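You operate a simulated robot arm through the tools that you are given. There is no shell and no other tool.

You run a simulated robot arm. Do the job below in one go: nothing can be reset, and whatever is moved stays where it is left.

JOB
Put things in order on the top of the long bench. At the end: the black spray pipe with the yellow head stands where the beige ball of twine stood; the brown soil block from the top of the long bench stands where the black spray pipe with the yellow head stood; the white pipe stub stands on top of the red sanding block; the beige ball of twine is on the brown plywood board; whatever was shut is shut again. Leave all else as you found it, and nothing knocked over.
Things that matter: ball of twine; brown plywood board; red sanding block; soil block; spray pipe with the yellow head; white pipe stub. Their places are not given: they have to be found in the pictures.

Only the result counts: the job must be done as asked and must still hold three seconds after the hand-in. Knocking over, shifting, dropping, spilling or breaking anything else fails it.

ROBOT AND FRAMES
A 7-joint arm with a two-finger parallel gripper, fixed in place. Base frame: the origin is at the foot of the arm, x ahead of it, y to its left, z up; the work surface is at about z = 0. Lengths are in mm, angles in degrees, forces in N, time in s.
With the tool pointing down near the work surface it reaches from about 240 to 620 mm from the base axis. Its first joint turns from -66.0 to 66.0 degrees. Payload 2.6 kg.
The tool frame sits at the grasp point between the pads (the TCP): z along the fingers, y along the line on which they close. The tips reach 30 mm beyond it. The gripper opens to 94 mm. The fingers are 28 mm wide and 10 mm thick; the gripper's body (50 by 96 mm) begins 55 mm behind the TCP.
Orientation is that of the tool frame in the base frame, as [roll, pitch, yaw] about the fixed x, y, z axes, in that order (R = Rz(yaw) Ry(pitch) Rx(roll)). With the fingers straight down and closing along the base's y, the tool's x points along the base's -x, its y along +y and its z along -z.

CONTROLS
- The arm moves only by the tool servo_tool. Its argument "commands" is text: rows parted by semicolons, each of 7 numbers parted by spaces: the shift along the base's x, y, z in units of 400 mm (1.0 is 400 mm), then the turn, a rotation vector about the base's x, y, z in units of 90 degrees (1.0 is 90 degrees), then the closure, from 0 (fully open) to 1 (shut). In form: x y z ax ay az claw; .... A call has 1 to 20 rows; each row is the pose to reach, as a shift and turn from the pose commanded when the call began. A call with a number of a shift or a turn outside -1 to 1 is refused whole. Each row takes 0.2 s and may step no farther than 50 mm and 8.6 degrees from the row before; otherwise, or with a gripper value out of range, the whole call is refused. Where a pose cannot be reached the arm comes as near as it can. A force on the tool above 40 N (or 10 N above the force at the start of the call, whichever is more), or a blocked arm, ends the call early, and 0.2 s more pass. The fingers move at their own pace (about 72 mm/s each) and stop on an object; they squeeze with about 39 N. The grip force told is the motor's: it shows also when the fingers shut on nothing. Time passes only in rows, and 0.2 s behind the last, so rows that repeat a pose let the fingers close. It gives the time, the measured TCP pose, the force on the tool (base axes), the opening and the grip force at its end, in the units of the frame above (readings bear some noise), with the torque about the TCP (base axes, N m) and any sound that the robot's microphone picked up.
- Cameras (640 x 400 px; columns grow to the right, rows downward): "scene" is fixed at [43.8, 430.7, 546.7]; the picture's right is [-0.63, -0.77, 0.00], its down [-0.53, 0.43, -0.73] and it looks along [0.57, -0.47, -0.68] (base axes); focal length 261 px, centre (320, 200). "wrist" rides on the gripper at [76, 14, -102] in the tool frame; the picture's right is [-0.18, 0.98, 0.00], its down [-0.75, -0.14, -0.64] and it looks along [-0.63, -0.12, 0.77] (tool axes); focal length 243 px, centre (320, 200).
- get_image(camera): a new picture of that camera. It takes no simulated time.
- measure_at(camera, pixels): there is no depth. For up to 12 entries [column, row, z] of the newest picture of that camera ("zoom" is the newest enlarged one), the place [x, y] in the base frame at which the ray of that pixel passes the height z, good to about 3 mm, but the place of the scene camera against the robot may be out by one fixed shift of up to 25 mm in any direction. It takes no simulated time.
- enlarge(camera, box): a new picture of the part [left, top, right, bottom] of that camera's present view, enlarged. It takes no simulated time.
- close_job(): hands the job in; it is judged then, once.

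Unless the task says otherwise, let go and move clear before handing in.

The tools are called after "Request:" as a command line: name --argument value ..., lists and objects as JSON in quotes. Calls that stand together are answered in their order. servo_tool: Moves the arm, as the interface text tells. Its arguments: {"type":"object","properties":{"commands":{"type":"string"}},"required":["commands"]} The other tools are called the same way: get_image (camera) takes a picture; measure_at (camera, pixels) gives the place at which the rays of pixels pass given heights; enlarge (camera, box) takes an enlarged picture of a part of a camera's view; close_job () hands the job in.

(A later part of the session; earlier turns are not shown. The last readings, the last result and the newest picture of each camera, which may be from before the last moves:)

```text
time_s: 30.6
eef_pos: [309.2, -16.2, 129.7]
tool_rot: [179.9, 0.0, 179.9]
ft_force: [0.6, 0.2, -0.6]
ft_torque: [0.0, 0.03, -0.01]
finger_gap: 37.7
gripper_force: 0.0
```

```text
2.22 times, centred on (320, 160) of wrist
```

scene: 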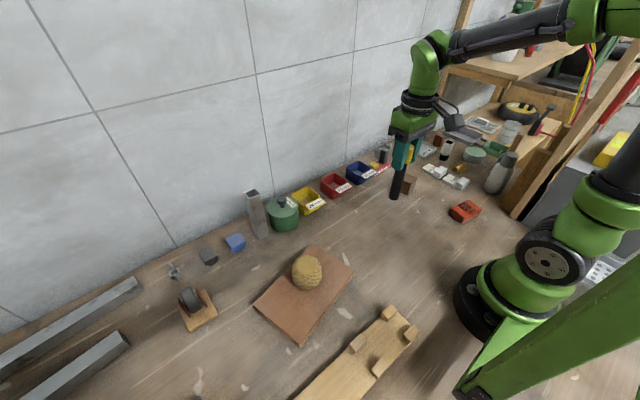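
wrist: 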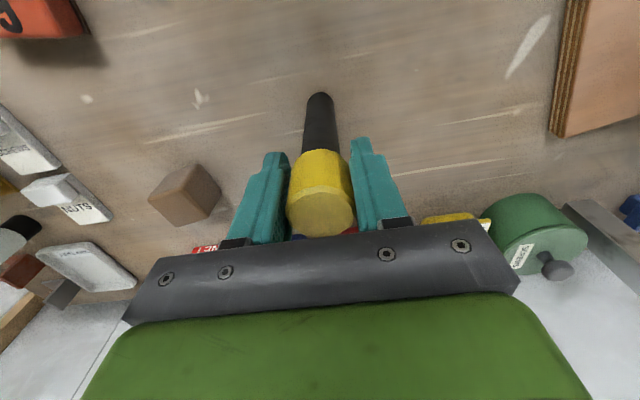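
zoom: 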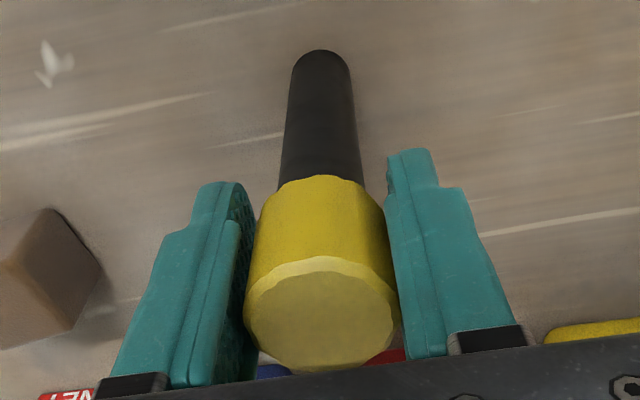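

Gap 37.7: the head sits slightly toward the right finger (zoom (395,325)). I'll open a few more millimetres slowly and see whether it stands free or follows the finger.

Request:
servo_tool --commands "0 0 0 0 0 0 0.595; 0 0 0 0 0 0 0.59; 0 0 0 0 0 0 0.58; 0 0 0 0 0 0 0.57; 0 0 0 0 0 0 0.56; 0 0 0 0 0 0 0.56; 0 0 0 0 0 0 0.56"

Request:
get_image --camera "wrist"

Request:
enlarge --camera "wrist" --box '[230, 70, 410, 250]'

```text
time_s: 32.2
eef_pos: [309.3, -14.8, 129.5]
tool_rot: [-180.0, 0.0, 179.8]
ft_force: [0.3, 0.9, -0.1]
ft_torque: [0.0, 0.01, 0.0]
finger_gap: 41.5
gripper_force: 0.0
```

```text
taken
```

wrist: 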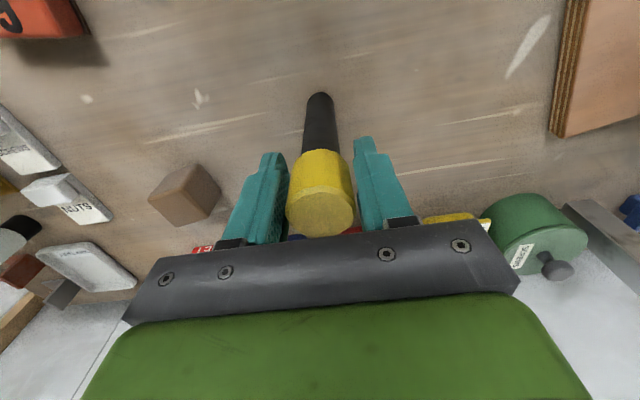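

```text
2.22 times, centred on (320, 160) of wrist
```

zoom: 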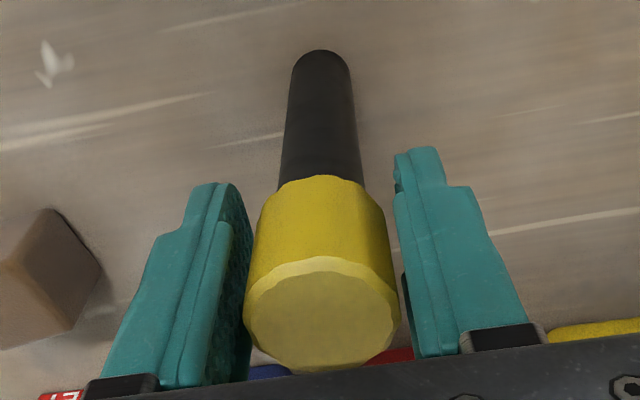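

The head didn't follow the finger – the pipe stands free and still. I'll open the rest gently and wait.

Request:
servo_tool --commands "0 0 0 0 0 0 0.52; 0 0 0 0 0 0 0.47; 0 0 0 0 0 0 0.42; 0 0 0 0 0 0 0.36; 0 0 0 0 0 0 0.3; 0 0 0 0 0 0 0.24; 0 0 0 0 0 0 0.18; 0 0 0 0 0 0 0.12; 0 0 0 0 0 0 0.12"

Request:
get_image --camera "wrist"

```text
time_s: 34.2
eef_pos: [308.7, -15.5, 129.4]
tool_rot: [-180.0, 0.0, 179.8]
ft_force: [-0.3, 0.2, 0.6]
ft_torque: [-0.03, -0.03, 0.0]
finger_gap: 82.7
gripper_force: 0.0
```

```text
taken
```

wrist: 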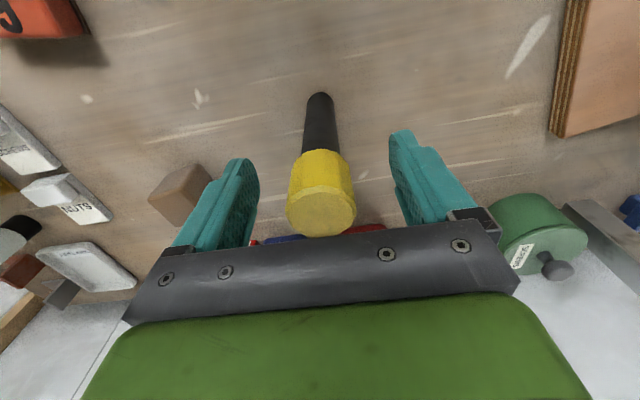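

The pipe stands upright and steady at (321,207). I'll rise straight up and look back.

Request:
servo_tool --commands "0 0 0.03 0 0 0 0.12; 0 0 0.08 0 0 0 0.12; 0 0 0.15 0 0 0 0.1; 0 0 0.22 0 0 0 0; 0 0 0.3 0 0 0 0; 0 0 0.3 0 0 0 0"

Request:
get_image --camera "wrist"

Request:
enlarge --camera "wrist" --box '[130, 50, 430, 250]'

Request:
enlarge --camera "scene" --box '[340, 130, 440, 250]'

```text
time_s: 35.6
eef_pos: [308.6, -16.1, 250.3]
tool_rot: [-180.0, -0.1, 179.8]
ft_force: [0.5, 0.1, 0.5]
ft_torque: [-0.03, 0.0, 0.03]
finger_gap: 94.3
gripper_force: 0.1
```

```text
taken
```

wrist: 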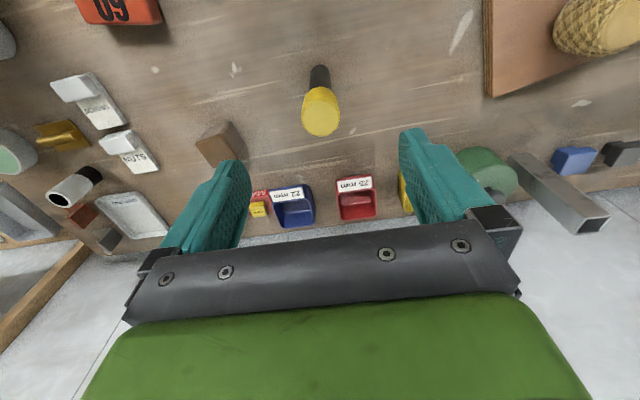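

```text
2.00 times, centred on (280, 150) of wrist
```

zoom: 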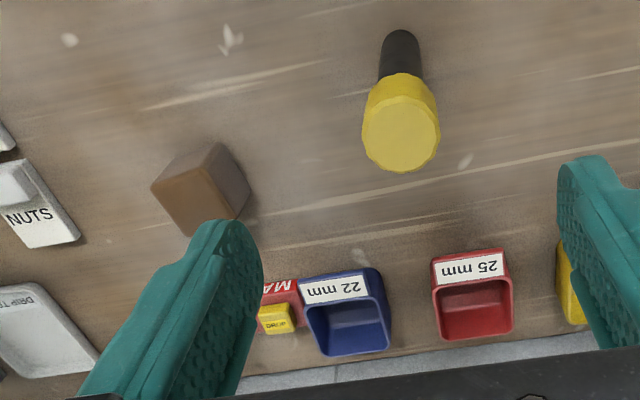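

```text
3.33 times, centred on (390, 190) of scene
```

zoom: 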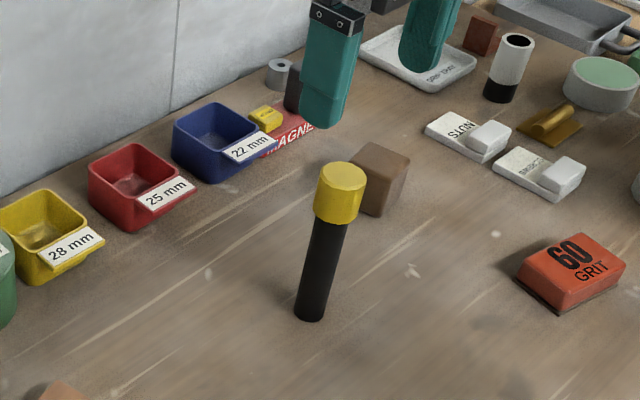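

The spray pipe stands free at about (310,-16). Next I'll view the soil block from nearby to get its pose and orientation.

Request:
servo_tool --commands "0.0134 -0.1025 0 0 0 0 0; 0.0268 -0.205 0 0 0 0 0; 0.04 -0.3075 -0.03 0 0 0 0; 0.0535 -0.41 -0.075 0 0 0 0; 0.0535 -0.41 -0.075 0 0 0 0"

Request:
get_image --camera "wrist"

Request:
enlarge --camera "wrist" --box '[260, 50, 400, 150]'

```text
time_s: 36.8
eef_pos: [329.3, -179.0, 218.5]
tool_rot: [-180.0, 0.0, 179.9]
ft_force: [-0.2, 0.1, 0.3]
ft_torque: [-0.02, 0.0, 0.0]
finger_gap: 94.0
gripper_force: 0.0
```

```text
taken
```

wrist: 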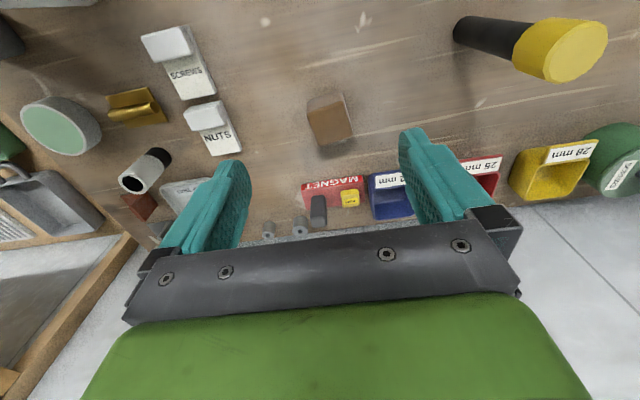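

```text
4.00 times, centred on (330, 100) of wrist
```

zoom: 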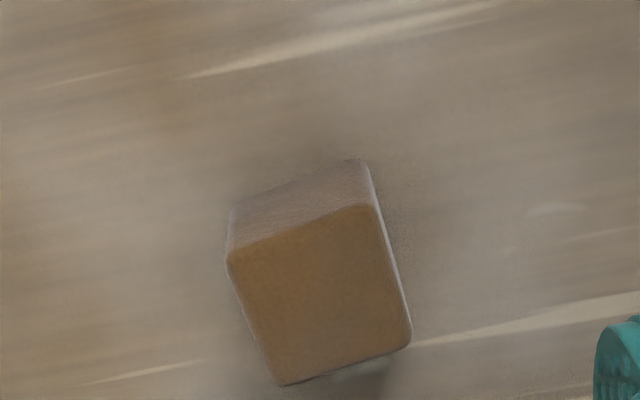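

The soil block's top corners appear at about (307,113), (343.8,101.3), (352.5,136.3), (320,146.3). I'll measure these at candidate heights.

Request:
measure_at --camera "wrist" --pixels '[[307, 113, 40], [343.75, 101.25, 40], [352.5, 136.25, 40], [320, 146.25, 40], [307, 113, 35], [343.75, 101.25, 35], [352.5, 136.25, 35], [320, 146.25, 35], [340.5, 90, 0], [308, 103.5, 0]]'

Request:
enlarge --camera "scene" --box '[380, 160, 430, 205]'

```text
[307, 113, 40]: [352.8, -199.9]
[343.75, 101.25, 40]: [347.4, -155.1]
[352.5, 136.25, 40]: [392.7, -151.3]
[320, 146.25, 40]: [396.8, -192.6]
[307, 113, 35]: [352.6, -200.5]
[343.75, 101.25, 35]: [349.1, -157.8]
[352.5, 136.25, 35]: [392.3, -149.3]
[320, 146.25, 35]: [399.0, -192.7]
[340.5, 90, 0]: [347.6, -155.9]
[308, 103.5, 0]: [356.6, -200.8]
```

```text
8.89 times, centred on (405, 182) of scene
```

zoom: 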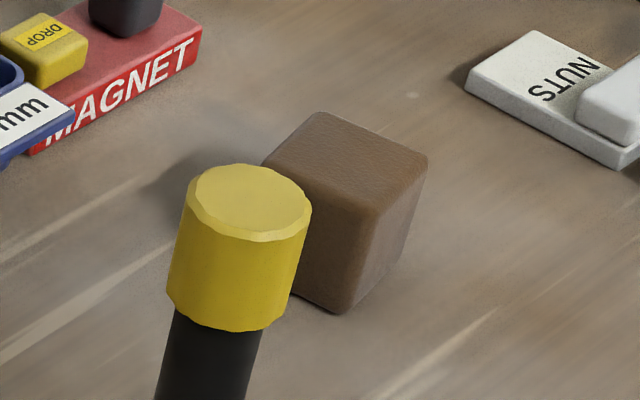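

The block is a ~43 mm cube centred near (372.5,-175), turned about 6.5° counter-clockwise, height ~41. I'll move above it, turning the tool by 6.5°, and check once more.

Request:
servo_tool --commands "0.0359 0.0037 -0.05 0 0 0.024 0; 0.0717 0.0073 -0.1 0 0 0.048 0; 0.1075 0.011 -0.16 0 0 0.072 0; 0.1075 0.011 -0.22 0 0 0.072 0; 0.1075 0.011 -0.22 0 0 0.072 0"

Request:
get_image --camera "wrist"

Request:
enlarge --camera "wrist" --box '[230, 70, 410, 210]'

```text
time_s: 38.0
eef_pos: [373.1, -175.2, 130.0]
tool_rot: [-180.0, 0.0, -173.8]
ft_force: [-0.2, 0.0, 0.3]
ft_torque: [-0.01, 0.0, 0.02]
finger_gap: 93.9
gripper_force: 0.1
```

```text
taken
```

wrist: 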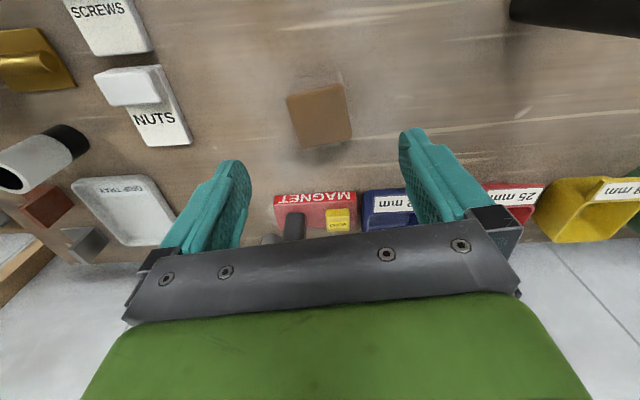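

```text
2.86 times, centred on (320, 140) of wrist
```

zoom: 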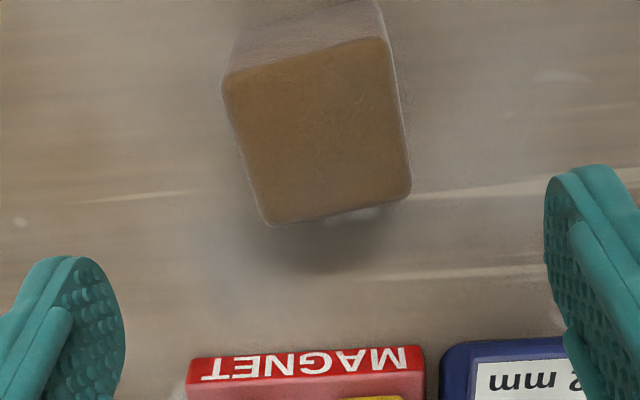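

I'll measure the block's corners from this nearer view.

Request:
measure_at --camera "wrist" --pixels '[[285.7, 98, 41], [343.1, 83.3, 41], [351.9, 136.5, 41], [301.8, 149.1, 41], [285.7, 98, 36], [343.1, 83.3, 36], [351.9, 136.5, 36], [301.8, 149.1, 36]]'

```text
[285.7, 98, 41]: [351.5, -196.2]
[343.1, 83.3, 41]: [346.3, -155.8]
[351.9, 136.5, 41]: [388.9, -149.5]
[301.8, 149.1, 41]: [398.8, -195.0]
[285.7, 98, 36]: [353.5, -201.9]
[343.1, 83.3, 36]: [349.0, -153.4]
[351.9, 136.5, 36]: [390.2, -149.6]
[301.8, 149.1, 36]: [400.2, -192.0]
```

Centre confirmed near (372,-174.5), aligned with the fingers. Descending to z=36 and closing gently.

Request:
servo_tool --commands "-0.0015 0 -0.08 0 0 0 0; -0.0015 0 -0.16 0 0 0 0; -0.0015 0 -0.235 0 0 0 0; -0.0015 0 -0.235 0 0 0 0; -0.0015 0 -0.235 0 0 0 0.3; -0.0015 0 -0.235 0 0 0 0.45; -0.0015 0 -0.235 0 0 0 0.7; -0.0015 0 -0.235 0 0 0 1; -0.0015 0 -0.235 0 0 0 1"

Request:
get_image --camera "wrist"

```text
time_s: 40.0
eef_pos: [372.1, -175.8, 38.3]
tool_rot: [-180.0, 0.0, -173.6]
ft_force: [-0.4, 0.6, 0.5]
ft_torque: [-0.02, 0.01, -0.01]
finger_gap: 50.2
gripper_force: 38.8
```

```text
taken
```

wrist: 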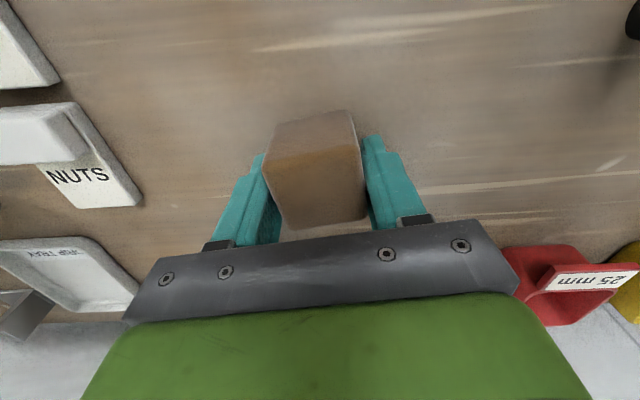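

The gap of 50 mm is larger than the block, so it's held askew (about 8° misaligned). I'll enlarge to judge the angle before re-gripping.

Request:
enlarge --camera "wrist" --box '[220, 90, 420, 240]'

```text
2.67 times, centred on (320, 165) of wrist
```

zoom: 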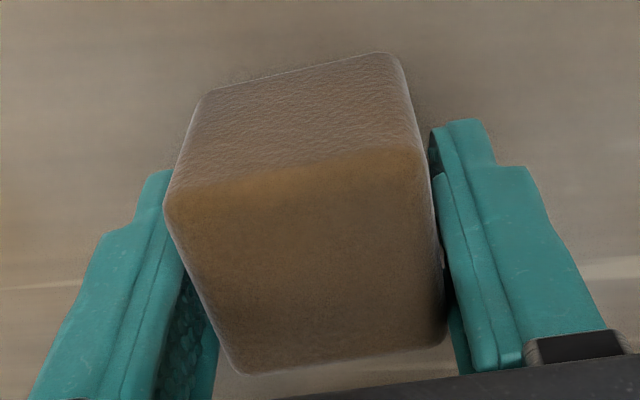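

The left finger touches only the block's near corner, so the tool needs a few more degrees. I'll measure the corners here.

Request:
measure_at --camera "zoom" --pixels '[[165, 197, 42], [422, 150, 42], [447, 340, 42], [240, 373, 42], [205, 92, 0], [388, 52, 0]]'

```text
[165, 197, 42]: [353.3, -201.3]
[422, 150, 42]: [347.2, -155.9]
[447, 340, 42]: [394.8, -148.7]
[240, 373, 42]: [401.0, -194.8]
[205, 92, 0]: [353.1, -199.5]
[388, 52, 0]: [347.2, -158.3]
```

The block is about 47 mm and turned roughly 8-12°, slightly off from the tool. I'll open a little, turn 5° more and re-grip to get a flush hold.

Request:
servo_tool --commands "0 0 0 0 0 0 0.42; 0 0 0 0 0 0 0.36; 0 0 0 0 0 0 0.34; 0 0 0 0 0 0.03 0.34; 0 0 0 0 0 0.06 0.34; 0 0 0 0 0 0.06 0.34; 0 0 0 0 0 0.06 0.42; 0 0 0 0 0 0.06 0.46; 0 0 0 0 0 0.06 0.6; 0 0 0 0 0 0.06 1; 0 0 0 0 0 0.06 1"

Request:
enlarge --camera "wrist" --box '[220, 90, 420, 240]'

```text
time_s: 42.4
eef_pos: [373.5, -174.8, 37.9]
tool_rot: [-179.9, 0.0, -168.3]
ft_force: [0.4, 0.3, 1.1]
ft_torque: [0.01, -0.01, 0.0]
finger_gap: 50.3
gripper_force: 39.4
```

```text
2.67 times, centred on (320, 165) of wrist
```

zoom: 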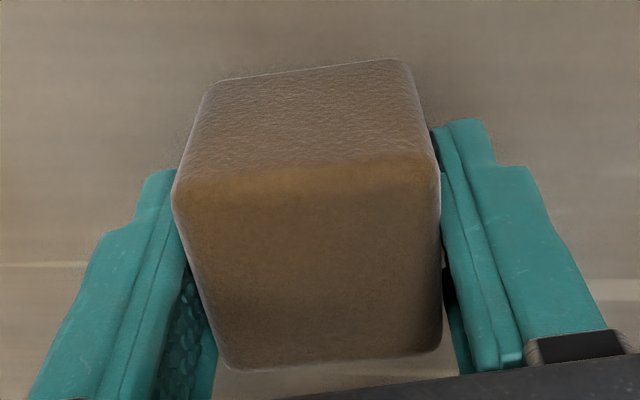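

The gap stays 50.3, so the block simply measures about 49-50 mm; the grip is sound. I'll measure its centre relative to the TCP, then lift.

Request:
measure_at --camera "zoom" --pixels '[[175, 190, 43], [430, 158, 43], [443, 348, 43], [230, 368, 43], [220, 82, 0], [397, 60, 0]]'

Request:
servo_tool --commands "0 0 0.04 0 0 0 1; 0 0 0.12 0 0 0 1; 0 0 0.22 0 0 0 1; 0 0 0.25 0 0 0 1; 0 0 0.25 0 0 0 1"

Request:
get_image --camera "wrist"

Request:
get_image --camera "scene"

```text
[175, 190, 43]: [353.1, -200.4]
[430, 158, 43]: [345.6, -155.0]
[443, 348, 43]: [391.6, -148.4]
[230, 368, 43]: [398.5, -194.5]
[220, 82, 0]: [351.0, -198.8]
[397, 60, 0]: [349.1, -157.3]
```

```text
time_s: 43.6
eef_pos: [373.2, -176.1, 138.2]
tool_rot: [-180.0, 0.0, -168.3]
ft_force: [0.1, -0.6, -0.8]
ft_torque: [0.0, -0.04, -0.01]
finger_gap: 50.1
gripper_force: 39.1
```

```text
taken
```

wrist: 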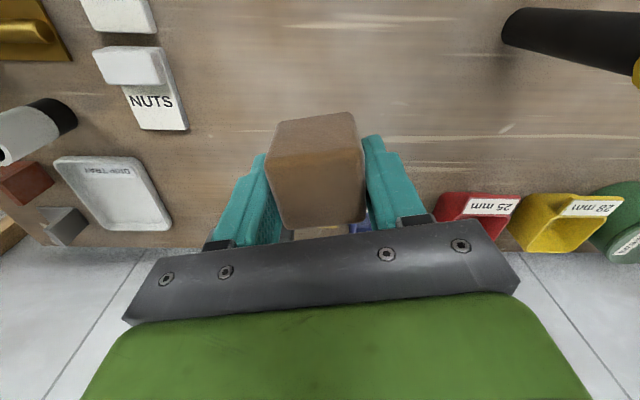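

```text
taken
```

scene: 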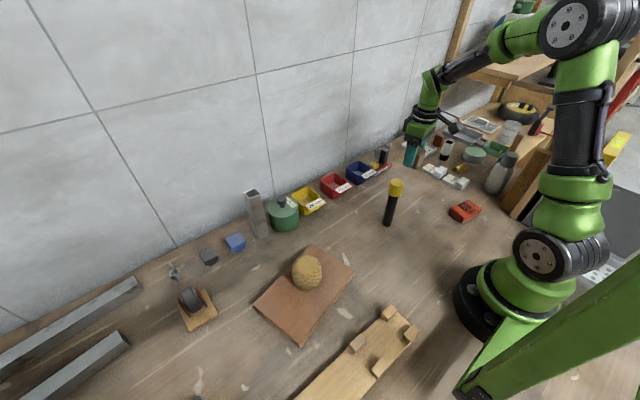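

The block is held and lifted. I'll carry it over the pipe's former spot (449.5,-294.5) at the same height and check.

Request:
servo_tool --commands "0.0478 -0.0743 0 0 0 0 1; 0.0955 -0.1485 0 0 0 0 1; 0.1433 -0.2228 0 0 0 0 1; 0.191 -0.297 0 0 0 0 1; 0.191 -0.297 0 0 0 0 1; 0.191 -0.297 0 0 0 0 1"

Request:
get_image --camera "wrist"

Request:
enlarge --camera "scene" --box '[360, 60, 480, 200]'

```text
time_s: 45.0
eef_pos: [449.4, -293.5, 138.4]
tool_rot: [179.9, 0.0, -168.4]
ft_force: [0.0, 0.0, 0.5]
ft_torque: [0.01, -0.02, 0.02]
finger_gap: 49.8
gripper_force: 38.6
```

```text
taken
```

wrist: 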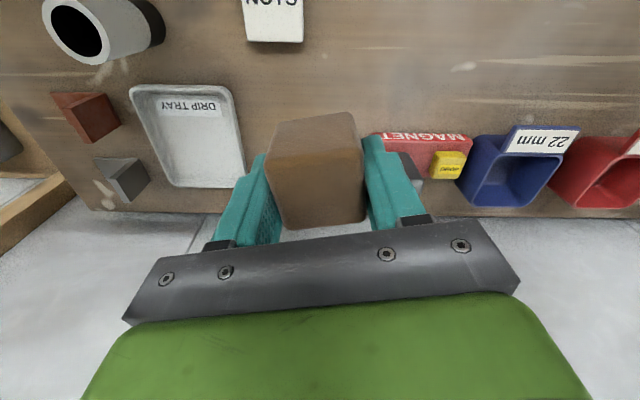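

```text
2.86 times, centred on (420, 130) of scene
```

zoom: 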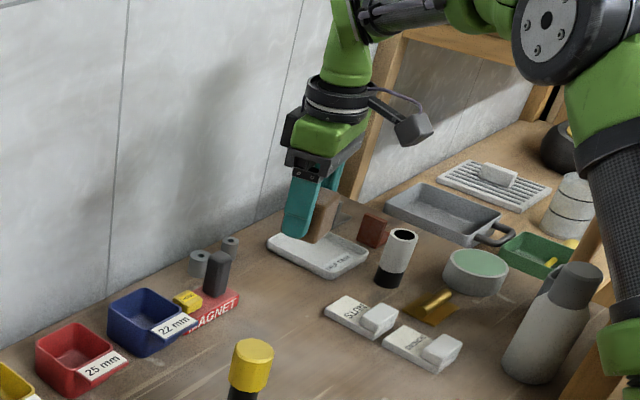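

I'll check clearance of the tray's right edge and the magnet's left edge from this view before lowering.

Request:
measure_at --camera "wrist" --pixels '[[233, 92, 8], [240, 140, 8], [244, 182, 8], [380, 134, 15], [398, 152, 15], [405, 180, 0], [470, 135, 15]]'

```text
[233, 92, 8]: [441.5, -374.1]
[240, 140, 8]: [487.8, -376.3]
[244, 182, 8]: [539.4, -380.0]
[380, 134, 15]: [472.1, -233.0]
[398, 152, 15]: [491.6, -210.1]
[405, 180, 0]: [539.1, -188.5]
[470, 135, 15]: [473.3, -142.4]
```

Tray edge is at y≈-375 and the magnet starts at x≈472, y≥-240: enough clearance. I'll lower the block to just above the bench.

Request:
servo_tool --commands "0 -0.001 -0.08 0 0 0 1; 0 -0.001 -0.16 0 0 0 1; 0 -0.001 -0.22 0 0 0 1; 0 -0.001 -0.24 0 0 0 1; 0 -0.001 -0.246 0 0 0 1; 0 -0.001 -0.246 0 0 0 1"

```text
time_s: 46.4
eef_pos: [448.5, -294.1, 38.6]
tool_rot: [-180.0, 0.0, -168.2]
ft_force: [-0.2, -0.3, -0.5]
ft_torque: [0.0, 0.05, -0.04]
finger_gap: 49.6
gripper_force: 39.2
```

No contact yet; stepping down by half-millimetres.

Request:
servo_tool --commands "0 0 -0.00125 0 0 0 1; 0 0 -0.0025 0 0 0 1; 0 0 -0.0035 0 0 0 1; 0 0 -0.0035 0 0 0 1"

```text
time_s: 47.4
eef_pos: [448.8, -293.8, 38.0]
tool_rot: [179.9, -0.1, -168.3]
ft_force: [0.1, 0.0, -0.1]
ft_torque: [-0.01, -0.06, 0.01]
finger_gap: 49.4
gripper_force: 39.1
```

Still free; continuing down.

Request:
servo_tool --commands "0 0 -0.00125 0 0 0 1; 0 0 -0.0025 0 0 0 1; 0 0 -0.0025 0 0 0 1"

```text
time_s: 48.2
eef_pos: [448.7, -294.9, 37.6]
tool_rot: [180.0, 0.1, -168.4]
ft_force: [-3.8, 3.1, 10.2]
ft_torque: [0.08, 0.17, -0.06]
finger_gap: 49.6
gripper_force: 39.1
```

Contact at 10 N. I'll open gently to about 70 mm.

Request:
servo_tool --commands "0 0 0 0 0 0 0.49; 0 0 0 0 0 0 0.475; 0 0 0 0 0 0 0.465; 0 0 0 0 0 0 0.455; 0 0 0 0 0 0 0.445; 0 0 0 0 0 0 0.42; 0 0 0 0 0 0 0.38; 0 0 0 0 0 0 0.33; 0 0 0 0 0 0 0.28; 0 0 0 0 0 0 0.25; 0 0 0 0 0 0 0.25"

Request:
enlarge --camera "wrist" --box '[180, 60, 460, 250]'

```text
time_s: 50.6
eef_pos: [449.5, -293.8, 36.7]
tool_rot: [180.0, 0.0, -168.3]
ft_force: [0.4, -0.1, -0.9]
ft_torque: [-0.01, 0.0, -0.01]
finger_gap: 70.4
gripper_force: 0.1
```

```text
2.11 times, centred on (320, 155) of wrist
```

zoom: 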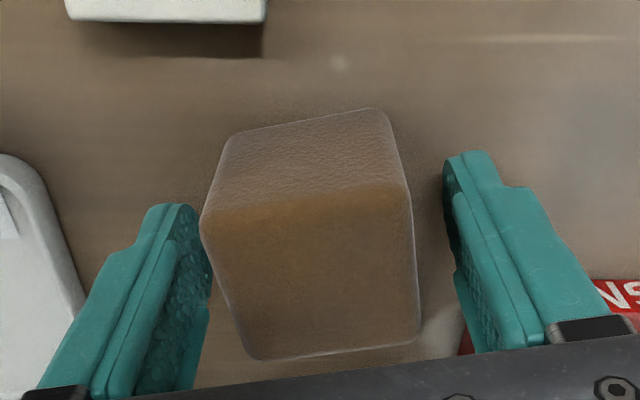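

The block looks slightly nearer the left finger. I'll measure its corners now to see where it stands.

Request:
measure_at --camera "zoom" --pixels '[[201, 220, 43], [409, 186, 43], [421, 338, 43], [254, 357, 43], [232, 134, 0], [385, 110, 0]]'

Request:
get_image --camera "wrist"

```text
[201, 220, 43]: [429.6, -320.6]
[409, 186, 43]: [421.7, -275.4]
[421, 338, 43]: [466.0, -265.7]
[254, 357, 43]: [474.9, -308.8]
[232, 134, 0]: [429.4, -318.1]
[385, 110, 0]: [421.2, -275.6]
```

```text
taken
```

wrist: 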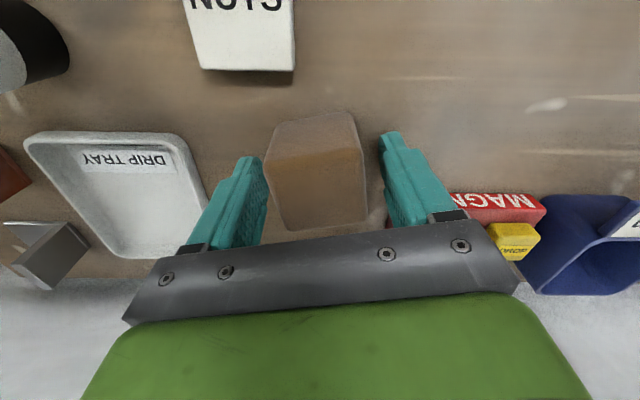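

The block's centre is at about (448,-293), within 2-3 mm of the pipe's old spot. I'll open a bit more and rise straight up.

Request:
servo_tool --commands "0 0 0 0 0 0 0.2; 0 0 0 0 0 0 0.15; 0 0 0.01 0 0 0 0.15; 0 0 0.05 0 0 0 0.15; 0 0 0.12 0 0 0 0.15; 0 0 0.22 0 0 0 0.1; 0 0 0.32 0 0 0 0; 0 0 0.42 0 0 0 0; 0 0 0.5 0 0 0 0; 0 0 0.5 0 0 0 0"

Request:
get_image --camera "wrist"

Request:
get_image --camera "scene"

Request:
enlarge --camera "scene" --box '[360, 100, 540, 240]'

```text
time_s: 52.8
eef_pos: [449.0, -293.2, 238.1]
tool_rot: [179.9, 0.0, -168.3]
ft_force: [0.7, -0.4, 0.4]
ft_torque: [0.02, 0.03, 0.0]
finger_gap: 94.2
gripper_force: 0.2
```

```text
taken
```

wrist: 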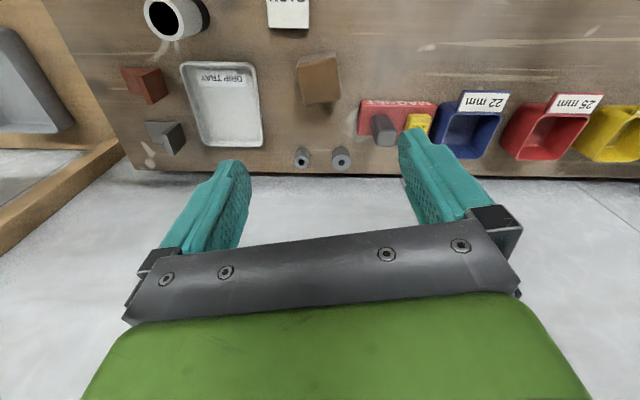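

```text
taken
```

scene: 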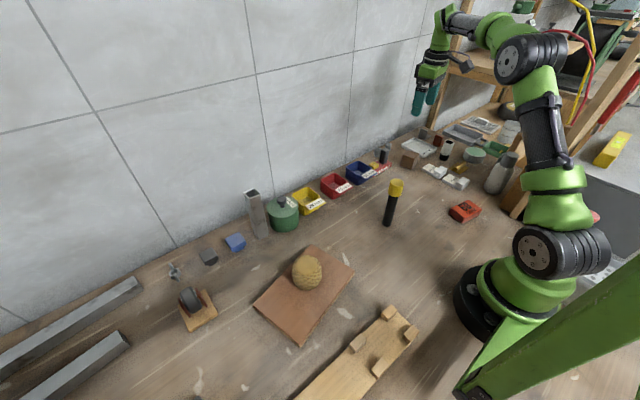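

```text
2.86 times, centred on (450, 170) of scene
```

zoom: 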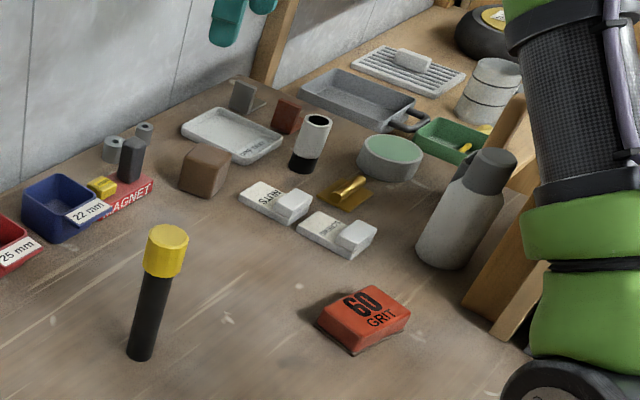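

The soil block stands at its place (scene (408,160)), everything else undisturbed. Now I'll move to view the white pipe stub, turning the tool back to straight.

Request:
servo_tool --commands "-0.0681 -0.0669 0 0 0 -0.0325 0; -0.1363 -0.1338 0 0 0 -0.065 0; -0.2044 -0.2006 0 0 0 -0.0975 0; -0.2725 -0.2675 0 0 0 -0.13 0; -0.2725 -0.2675 0 0 0 -0.13 0"

Request:
get_image --camera "wrist"

Request:
enlarge --camera "wrist" --box '[180, 0, 420, 180]'

Request:
get_image --camera "scene"

```text
time_s: 54.0
eef_pos: [340.7, -401.4, 236.2]
tool_rot: [-179.9, 0.0, 179.9]
ft_force: [-0.2, -0.7, 0.8]
ft_torque: [-0.01, 0.02, 0.02]
finger_gap: 93.6
gripper_force: 0.0
```

```text
taken
```

wrist: 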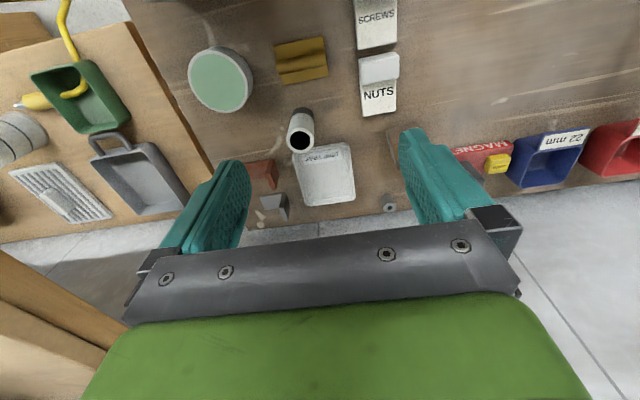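

```text
2.22 times, centred on (300, 90) of wrist
```

zoom: 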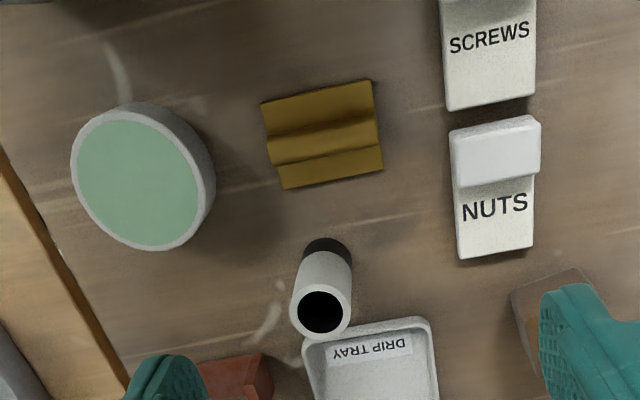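

```text
taken
```

scene: 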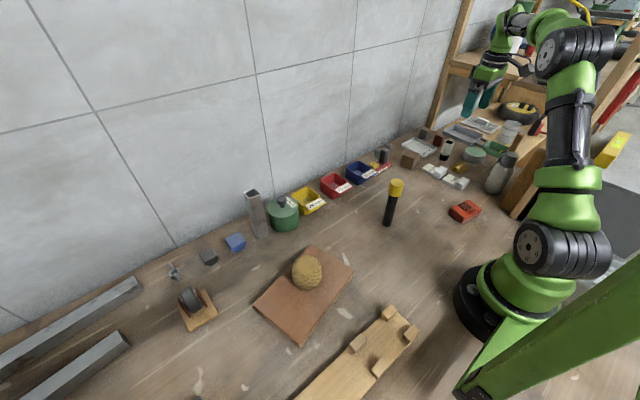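

The stub's ring top is at (300,140) and its foot at (302,108), giving an axis near (390,-437), radius ~16.5, height ~67. Before grasping it I'll measure here, then go look at the red block to get its exact centre and height.

Request:
measure_at --camera "wrist" --pixels '[[300, 140.5, 67], [300, 140.5, 60], [302.5, 107.1, 0], [302.5, 112, 0], [286.5, 140, 67], [314, 140, 67], [362, 116, 0], [252, 85.5, 20], [237, 110, 20], [316.5, 155, 10], [310, 78, 10]]'

Request:
servo_tool --commands "-0.05 0.086 0 0 0 0 0; -0.1 0.172 0 0 0 0 0; -0.15 0.258 0 0 0 0 0; -0.2 0.344 -0.02 0 0 0 0; -0.25 0.43 -0.04 0 0 0 0; -0.25 0.43 -0.04 0 0 0 0"

Request:
get_image --camera "wrist"

Request:
enlarge --camera "wrist" --box '[230, 0, 430, 130]'

```text
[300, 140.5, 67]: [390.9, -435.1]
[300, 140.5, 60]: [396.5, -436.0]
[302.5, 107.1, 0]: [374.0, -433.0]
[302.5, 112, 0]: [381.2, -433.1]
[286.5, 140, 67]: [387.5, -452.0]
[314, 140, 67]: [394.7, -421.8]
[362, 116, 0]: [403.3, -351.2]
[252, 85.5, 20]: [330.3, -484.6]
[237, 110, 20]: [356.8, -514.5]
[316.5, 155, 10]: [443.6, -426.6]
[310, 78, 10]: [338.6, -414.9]
```

```text
time_s: 55.4
eef_pos: [238.7, -229.7, 221.3]
tool_rot: [-179.9, 0.0, -180.0]
ft_force: [0.2, 0.1, -0.5]
ft_torque: [0.06, 0.0, 0.0]
finger_gap: 94.1
gripper_force: 0.0
```

```text
taken
```

wrist: 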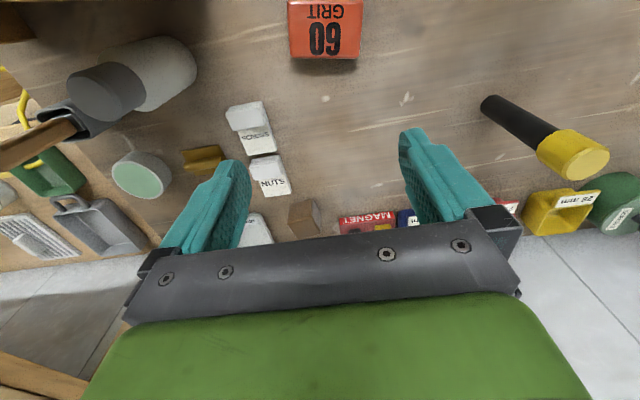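

```text
3.08 times, centred on (330, 65) of wrist
```

zoom: 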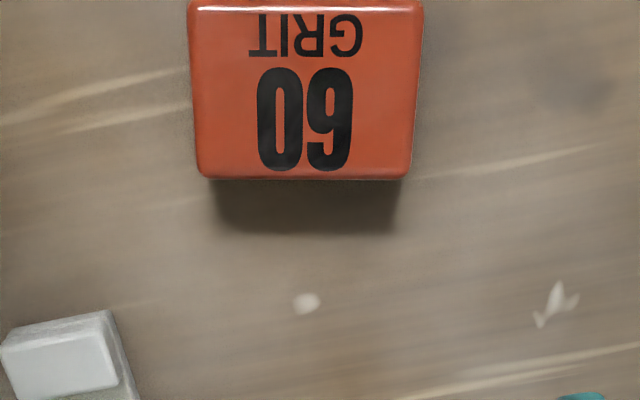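

The red block's top spans about (288,1) to (361,58) in this view. I'll measure corners at candidate heights to fix its height and centre.

Request:
measure_at --camera "wrist" --pixels '[[288, 1.5, 25], [362.3, 1.6, 25], [360, 57.7, 25], [291, 57, 25], [288, 1.5, 20], [362.3, 1.6, 20], [360, 57.7, 20], [291, 57, 20], [288, 1.5, 30], [362.3, 1.6, 30], [360, 57.7, 30], [291, 57, 30]]'

Request:
enlarge --camera "scene" --box '[440, 190, 490, 230]'

```text
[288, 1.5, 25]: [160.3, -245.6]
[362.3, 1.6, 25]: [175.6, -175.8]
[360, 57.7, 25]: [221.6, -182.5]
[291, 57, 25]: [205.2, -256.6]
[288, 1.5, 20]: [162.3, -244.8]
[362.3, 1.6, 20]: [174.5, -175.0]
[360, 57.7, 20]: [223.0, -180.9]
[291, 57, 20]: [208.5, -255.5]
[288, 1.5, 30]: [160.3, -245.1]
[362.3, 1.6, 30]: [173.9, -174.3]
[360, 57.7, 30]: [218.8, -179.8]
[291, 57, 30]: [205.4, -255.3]
```

```text
10.00 times, centred on (465, 210) of scene
```

zoom: 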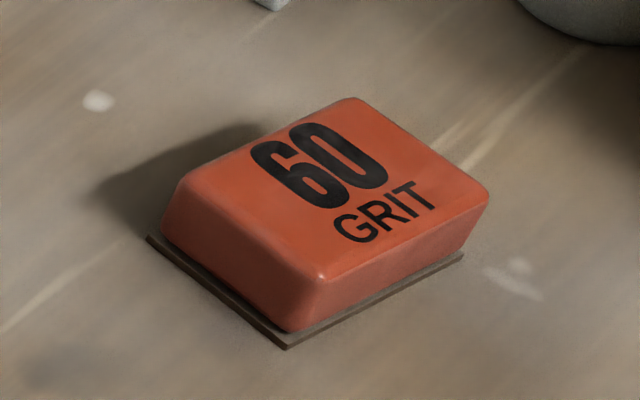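

The red block's centre is near (189.5,-214.5), height about 22-25, size ~75x48. Now I'll move above the stub at (390.5,-436.5).

Request:
servo_tool --commands "0.0633 -0.0862 0 0 0 0 0; 0.1265 -0.1723 0 0 0 0 0; 0.1898 -0.2585 0 0 0 0 0; 0.253 -0.3447 0 0 0 0 0; 0.3163 -0.4308 0 0 0 0 0; 0.3795 -0.517 0 0 0 0 0; 0.3795 -0.517 -0.1 0 0 0 0; 0.3795 -0.517 -0.17 0 0 0 0; 0.3795 -0.517 -0.17 0 0 0 0"

Request:
get_image --camera "wrist"

Request:
enlarge --camera "wrist" --box '[220, 40, 420, 190]'

Request:
get_image --camera "scene"

```text
time_s: 57.4
eef_pos: [392.9, -437.2, 151.1]
tool_rot: [-179.9, 0.1, -180.0]
ft_force: [0.8, -0.3, 0.1]
ft_torque: [-0.08, -0.03, 0.0]
finger_gap: 94.0
gripper_force: 0.1
```

```text
taken
```

wrist: 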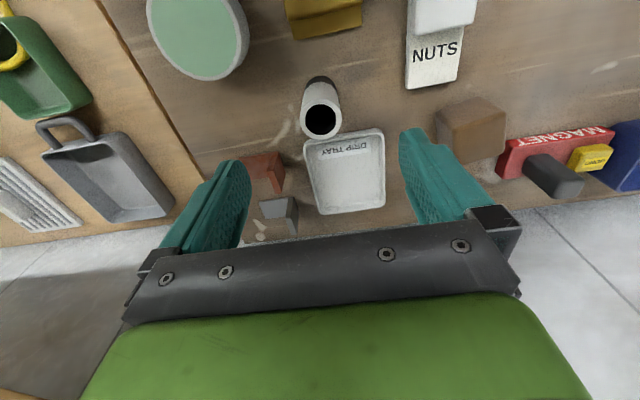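

```text
2.67 times, centred on (320, 115) of wrist
```

zoom: 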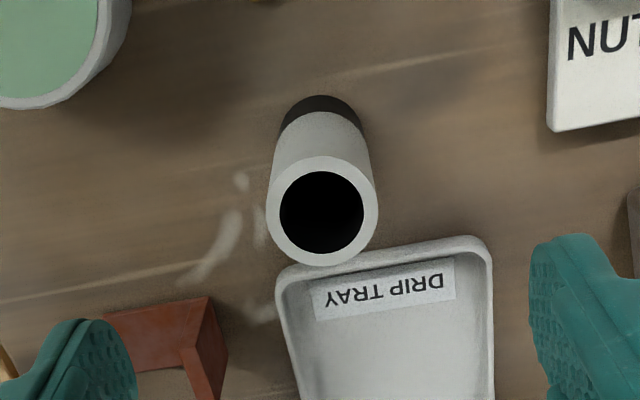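

```text
taken
```

scene: 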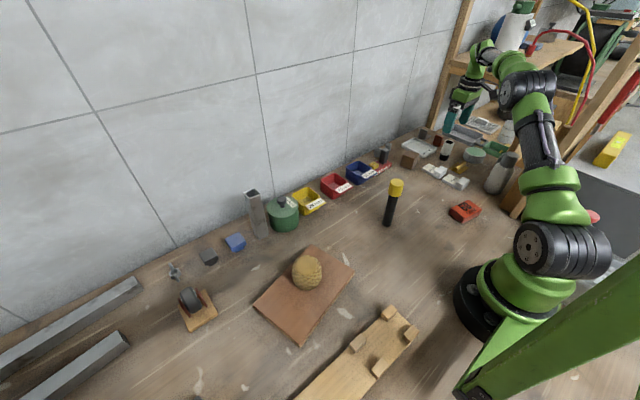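

The stub's ring centre computes to about (389.5,-436.5). I'll descend with a -1.5 mm x correction to z=46 and close gradually.

Request:
servo_tool --commands "-0.004 0.001 -0.09 0 0 0 0; -0.004 0.001 -0.18 0 0 0 0; -0.004 0.001 -0.2625 0 0 0 0; -0.004 0.001 -0.2625 0 0 0 0; -0.004 0.001 -0.2625 0 0 0 0.4; -0.004 0.001 -0.2625 0 0 0 0.58; -0.004 0.001 -0.2625 0 0 0 0.64; -0.004 0.001 -0.2625 0 0 0 0.7; -0.004 0.001 -0.2625 0 0 0 1; -0.004 0.001 -0.2625 0 0 0 1"

Request:
get_image --camera "wrist"

Request:
enlarge --camera "wrist" --box '[220, 80, 420, 230]'

```text
time_s: 59.6
eef_pos: [390.9, -435.8, 48.4]
tool_rot: [180.0, -0.1, -180.0]
ft_force: [-0.4, 0.7, -0.5]
ft_torque: [0.02, -0.01, 0.01]
finger_gap: 33.4
gripper_force: 39.3
```

```text
taken
```

wrist: 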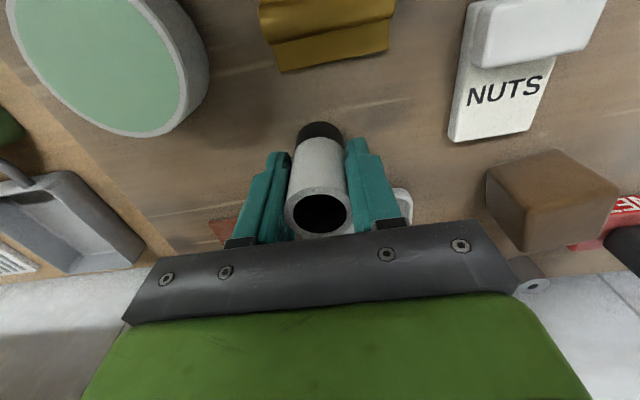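

```text
2.67 times, centred on (320, 155) of wrist
```

zoom: 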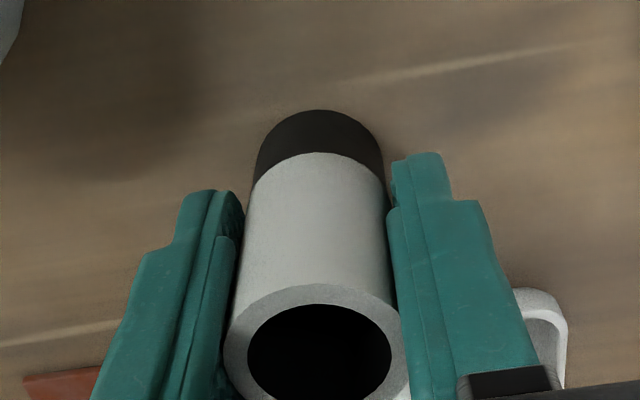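

The stub is gripped at 33.4 mm. I'll lift it and check that the dark foot comes along.

Request:
servo_tool --commands "0 0 0.03 0 0 0 1; 0 0 0.09 0 0 0 1; 0 0 0.18 0 0 0 1; 0 0 0.28 0 0 0 1; 0 0 0.36 0 0 0 1; 0 0 0.36 0 0 0 1"

Request:
get_image --camera "wrist"

Request:
enlarge --camera "scene" --box '[400, 60, 540, 200]'

```text
time_s: 61.0
eef_pos: [391.7, -435.7, 193.8]
tool_rot: [180.0, -0.1, 179.9]
ft_force: [-0.1, 0.0, 0.2]
ft_torque: [-0.02, 0.03, 0.0]
finger_gap: 33.9
gripper_force: 39.0
```

```text
taken
```

wrist: 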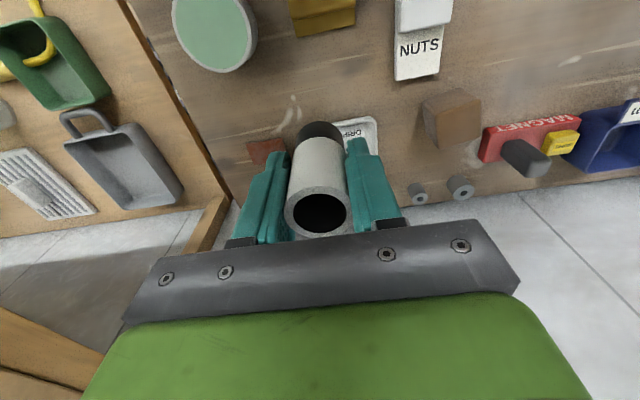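

```text
2.86 times, centred on (470, 130) of scene
```

zoom: 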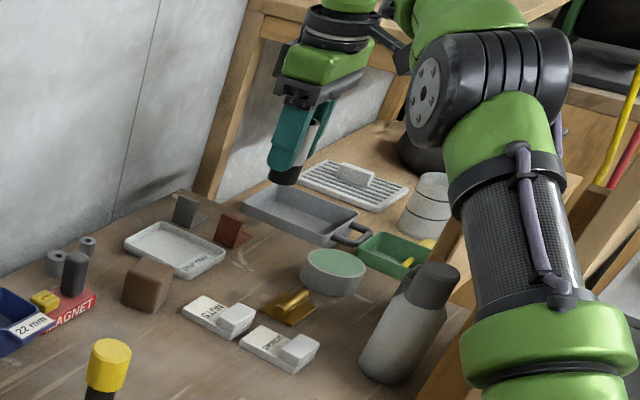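

The whole stub is in the gripper. I'll carry it at this height over the red block's centre.

Request:
servo_tool --commands "-0.0714 0.079 0 0 0 0 1; -0.1429 0.158 0 0 0 0 1; -0.2143 0.237 0 0 0 0 1; -0.2857 0.316 0 0 0 0 1; -0.3571 0.395 0 0 0 0 1; -0.4286 0.474 0 0 0 0 1; -0.5 0.553 0 0 0 0 1; -0.5 0.553 0 0 0 0 1; -0.5 0.553 0 0 0 0 1"

Request:
get_image --camera "wrist"

Request:
get_image --camera "scene"

Request:
enlarge --camera "wrist" --box '[220, 0, 420, 230]'

```text
time_s: 63.0
eef_pos: [190.9, -213.8, 191.6]
tool_rot: [179.9, 0.0, 180.0]
ft_force: [-0.6, -1.2, 0.4]
ft_torque: [0.01, -0.02, -0.06]
finger_gap: 33.4
gripper_force: 39.8
```

```text
taken
```

wrist: 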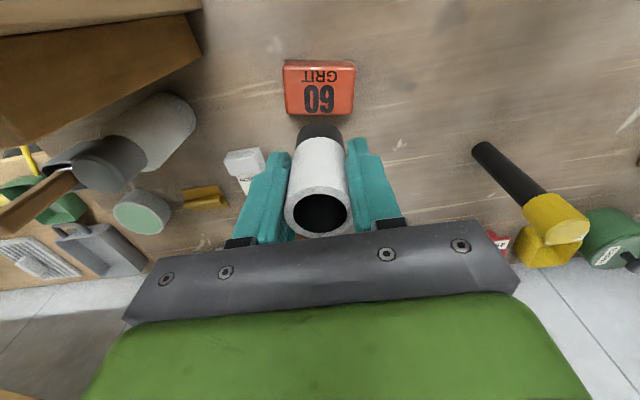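

```text
taken
```

scene: 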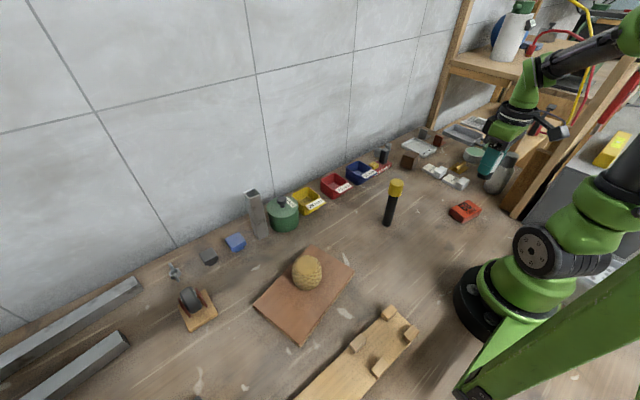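

```text
1.74 times, centred on (320, 115) of wrist
```

zoom: 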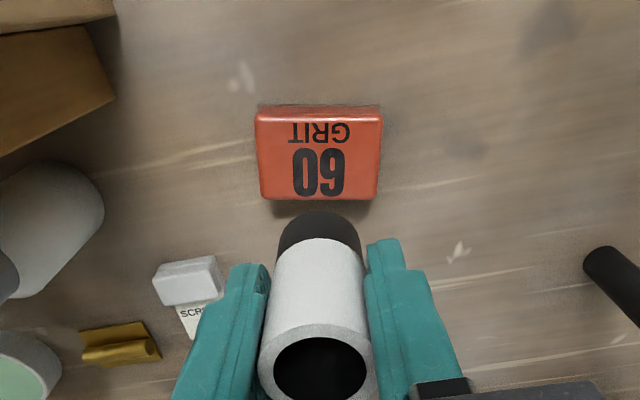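

The red block's top shows at (284,66)-(353,114) directly below the tool's path. I'll re-measure its corners from here.

Request:
measure_at --camera "wrist" --pixels '[[284.4, 65.5, 25], [355.1, 64.5, 25], [352.8, 113.9, 25], [287.2, 113.9, 25], [284.4, 65.5, 20], [355.1, 64.5, 20], [352.8, 113.9, 20], [287.2, 113.9, 20]]'

Request:
enlarge --camera "wrist" --box '[270, 45, 370, 125]'

```text
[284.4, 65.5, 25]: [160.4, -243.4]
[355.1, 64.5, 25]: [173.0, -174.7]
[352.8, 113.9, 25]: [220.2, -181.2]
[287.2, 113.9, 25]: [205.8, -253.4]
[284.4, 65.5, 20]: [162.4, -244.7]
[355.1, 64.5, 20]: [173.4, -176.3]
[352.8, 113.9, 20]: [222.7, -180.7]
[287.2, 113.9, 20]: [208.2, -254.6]
```

```text
5.00 times, centred on (320, 85) of wrist
```

zoom: 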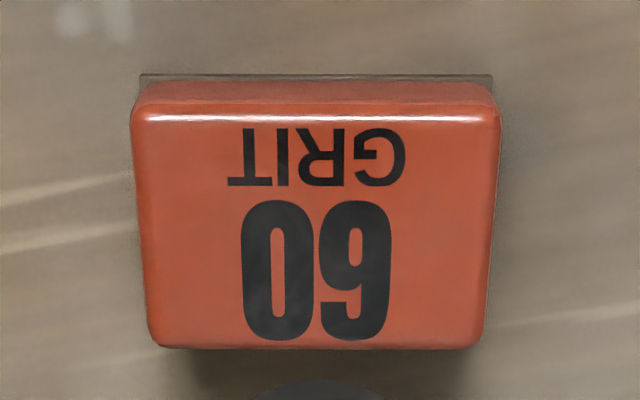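

The block's centre is (190,-213), matching the stub's position. I'll lower to z≈82 and then step down for contact.

Request:
servo_tool --commands "0 0 -0.09 0 0 0 1; 0 0 -0.18 0 0 0 1; 0 0 -0.24 0 0 0 1; 0 0 -0.274 0 0 0 1; 0 0 -0.274 0 0 0 1"

Request:
get_image --camera "wrist"

Request:
enlarge --camera "scene" --box '[440, 140, 520, 230]'

```text
time_s: 64.2
eef_pos: [189.3, -215.2, 81.8]
tool_rot: [-180.0, 0.0, 180.0]
ft_force: [-0.1, 0.0, 0.0]
ft_torque: [-0.02, 0.03, 0.04]
finger_gap: 33.4
gripper_force: 39.0
```

```text
taken
```

wrist: 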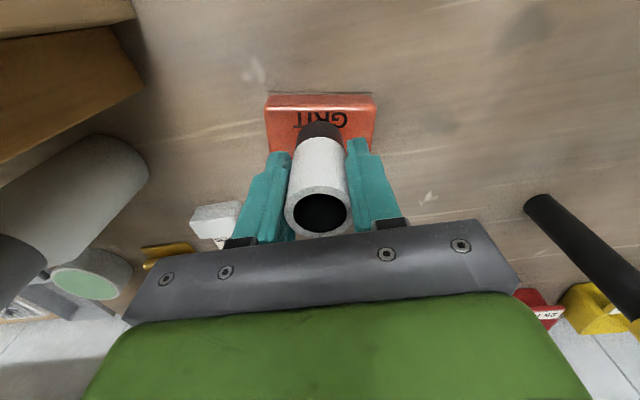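

```text
4.44 times, centred on (480, 185) of scene
```

zoom: 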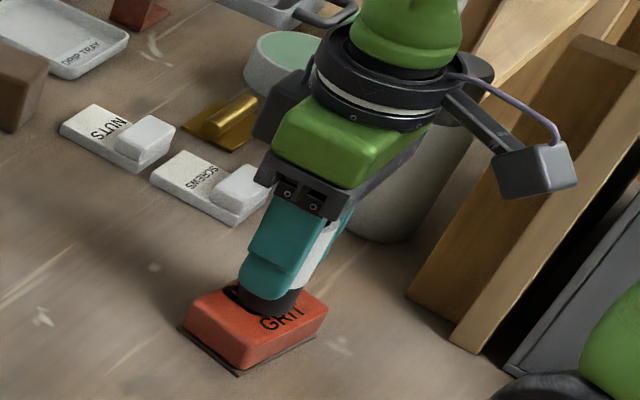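

The stub hovers just above the red block. Stepping down in 1 mm increments.

Request:
servo_tool --commands "0 0 -0.0025 0 0 0 1; 0 0 -0.005 0 0 0 1; 0 0 -0.005 0 0 0 1"

```text
time_s: 65.0
eef_pos: [190.2, -215.8, 80.1]
tool_rot: [-180.0, 0.1, 179.9]
ft_force: [-0.5, -0.2, 0.4]
ft_torque: [0.0, 0.02, -0.02]
finger_gap: 33.3
gripper_force: 39.2
```

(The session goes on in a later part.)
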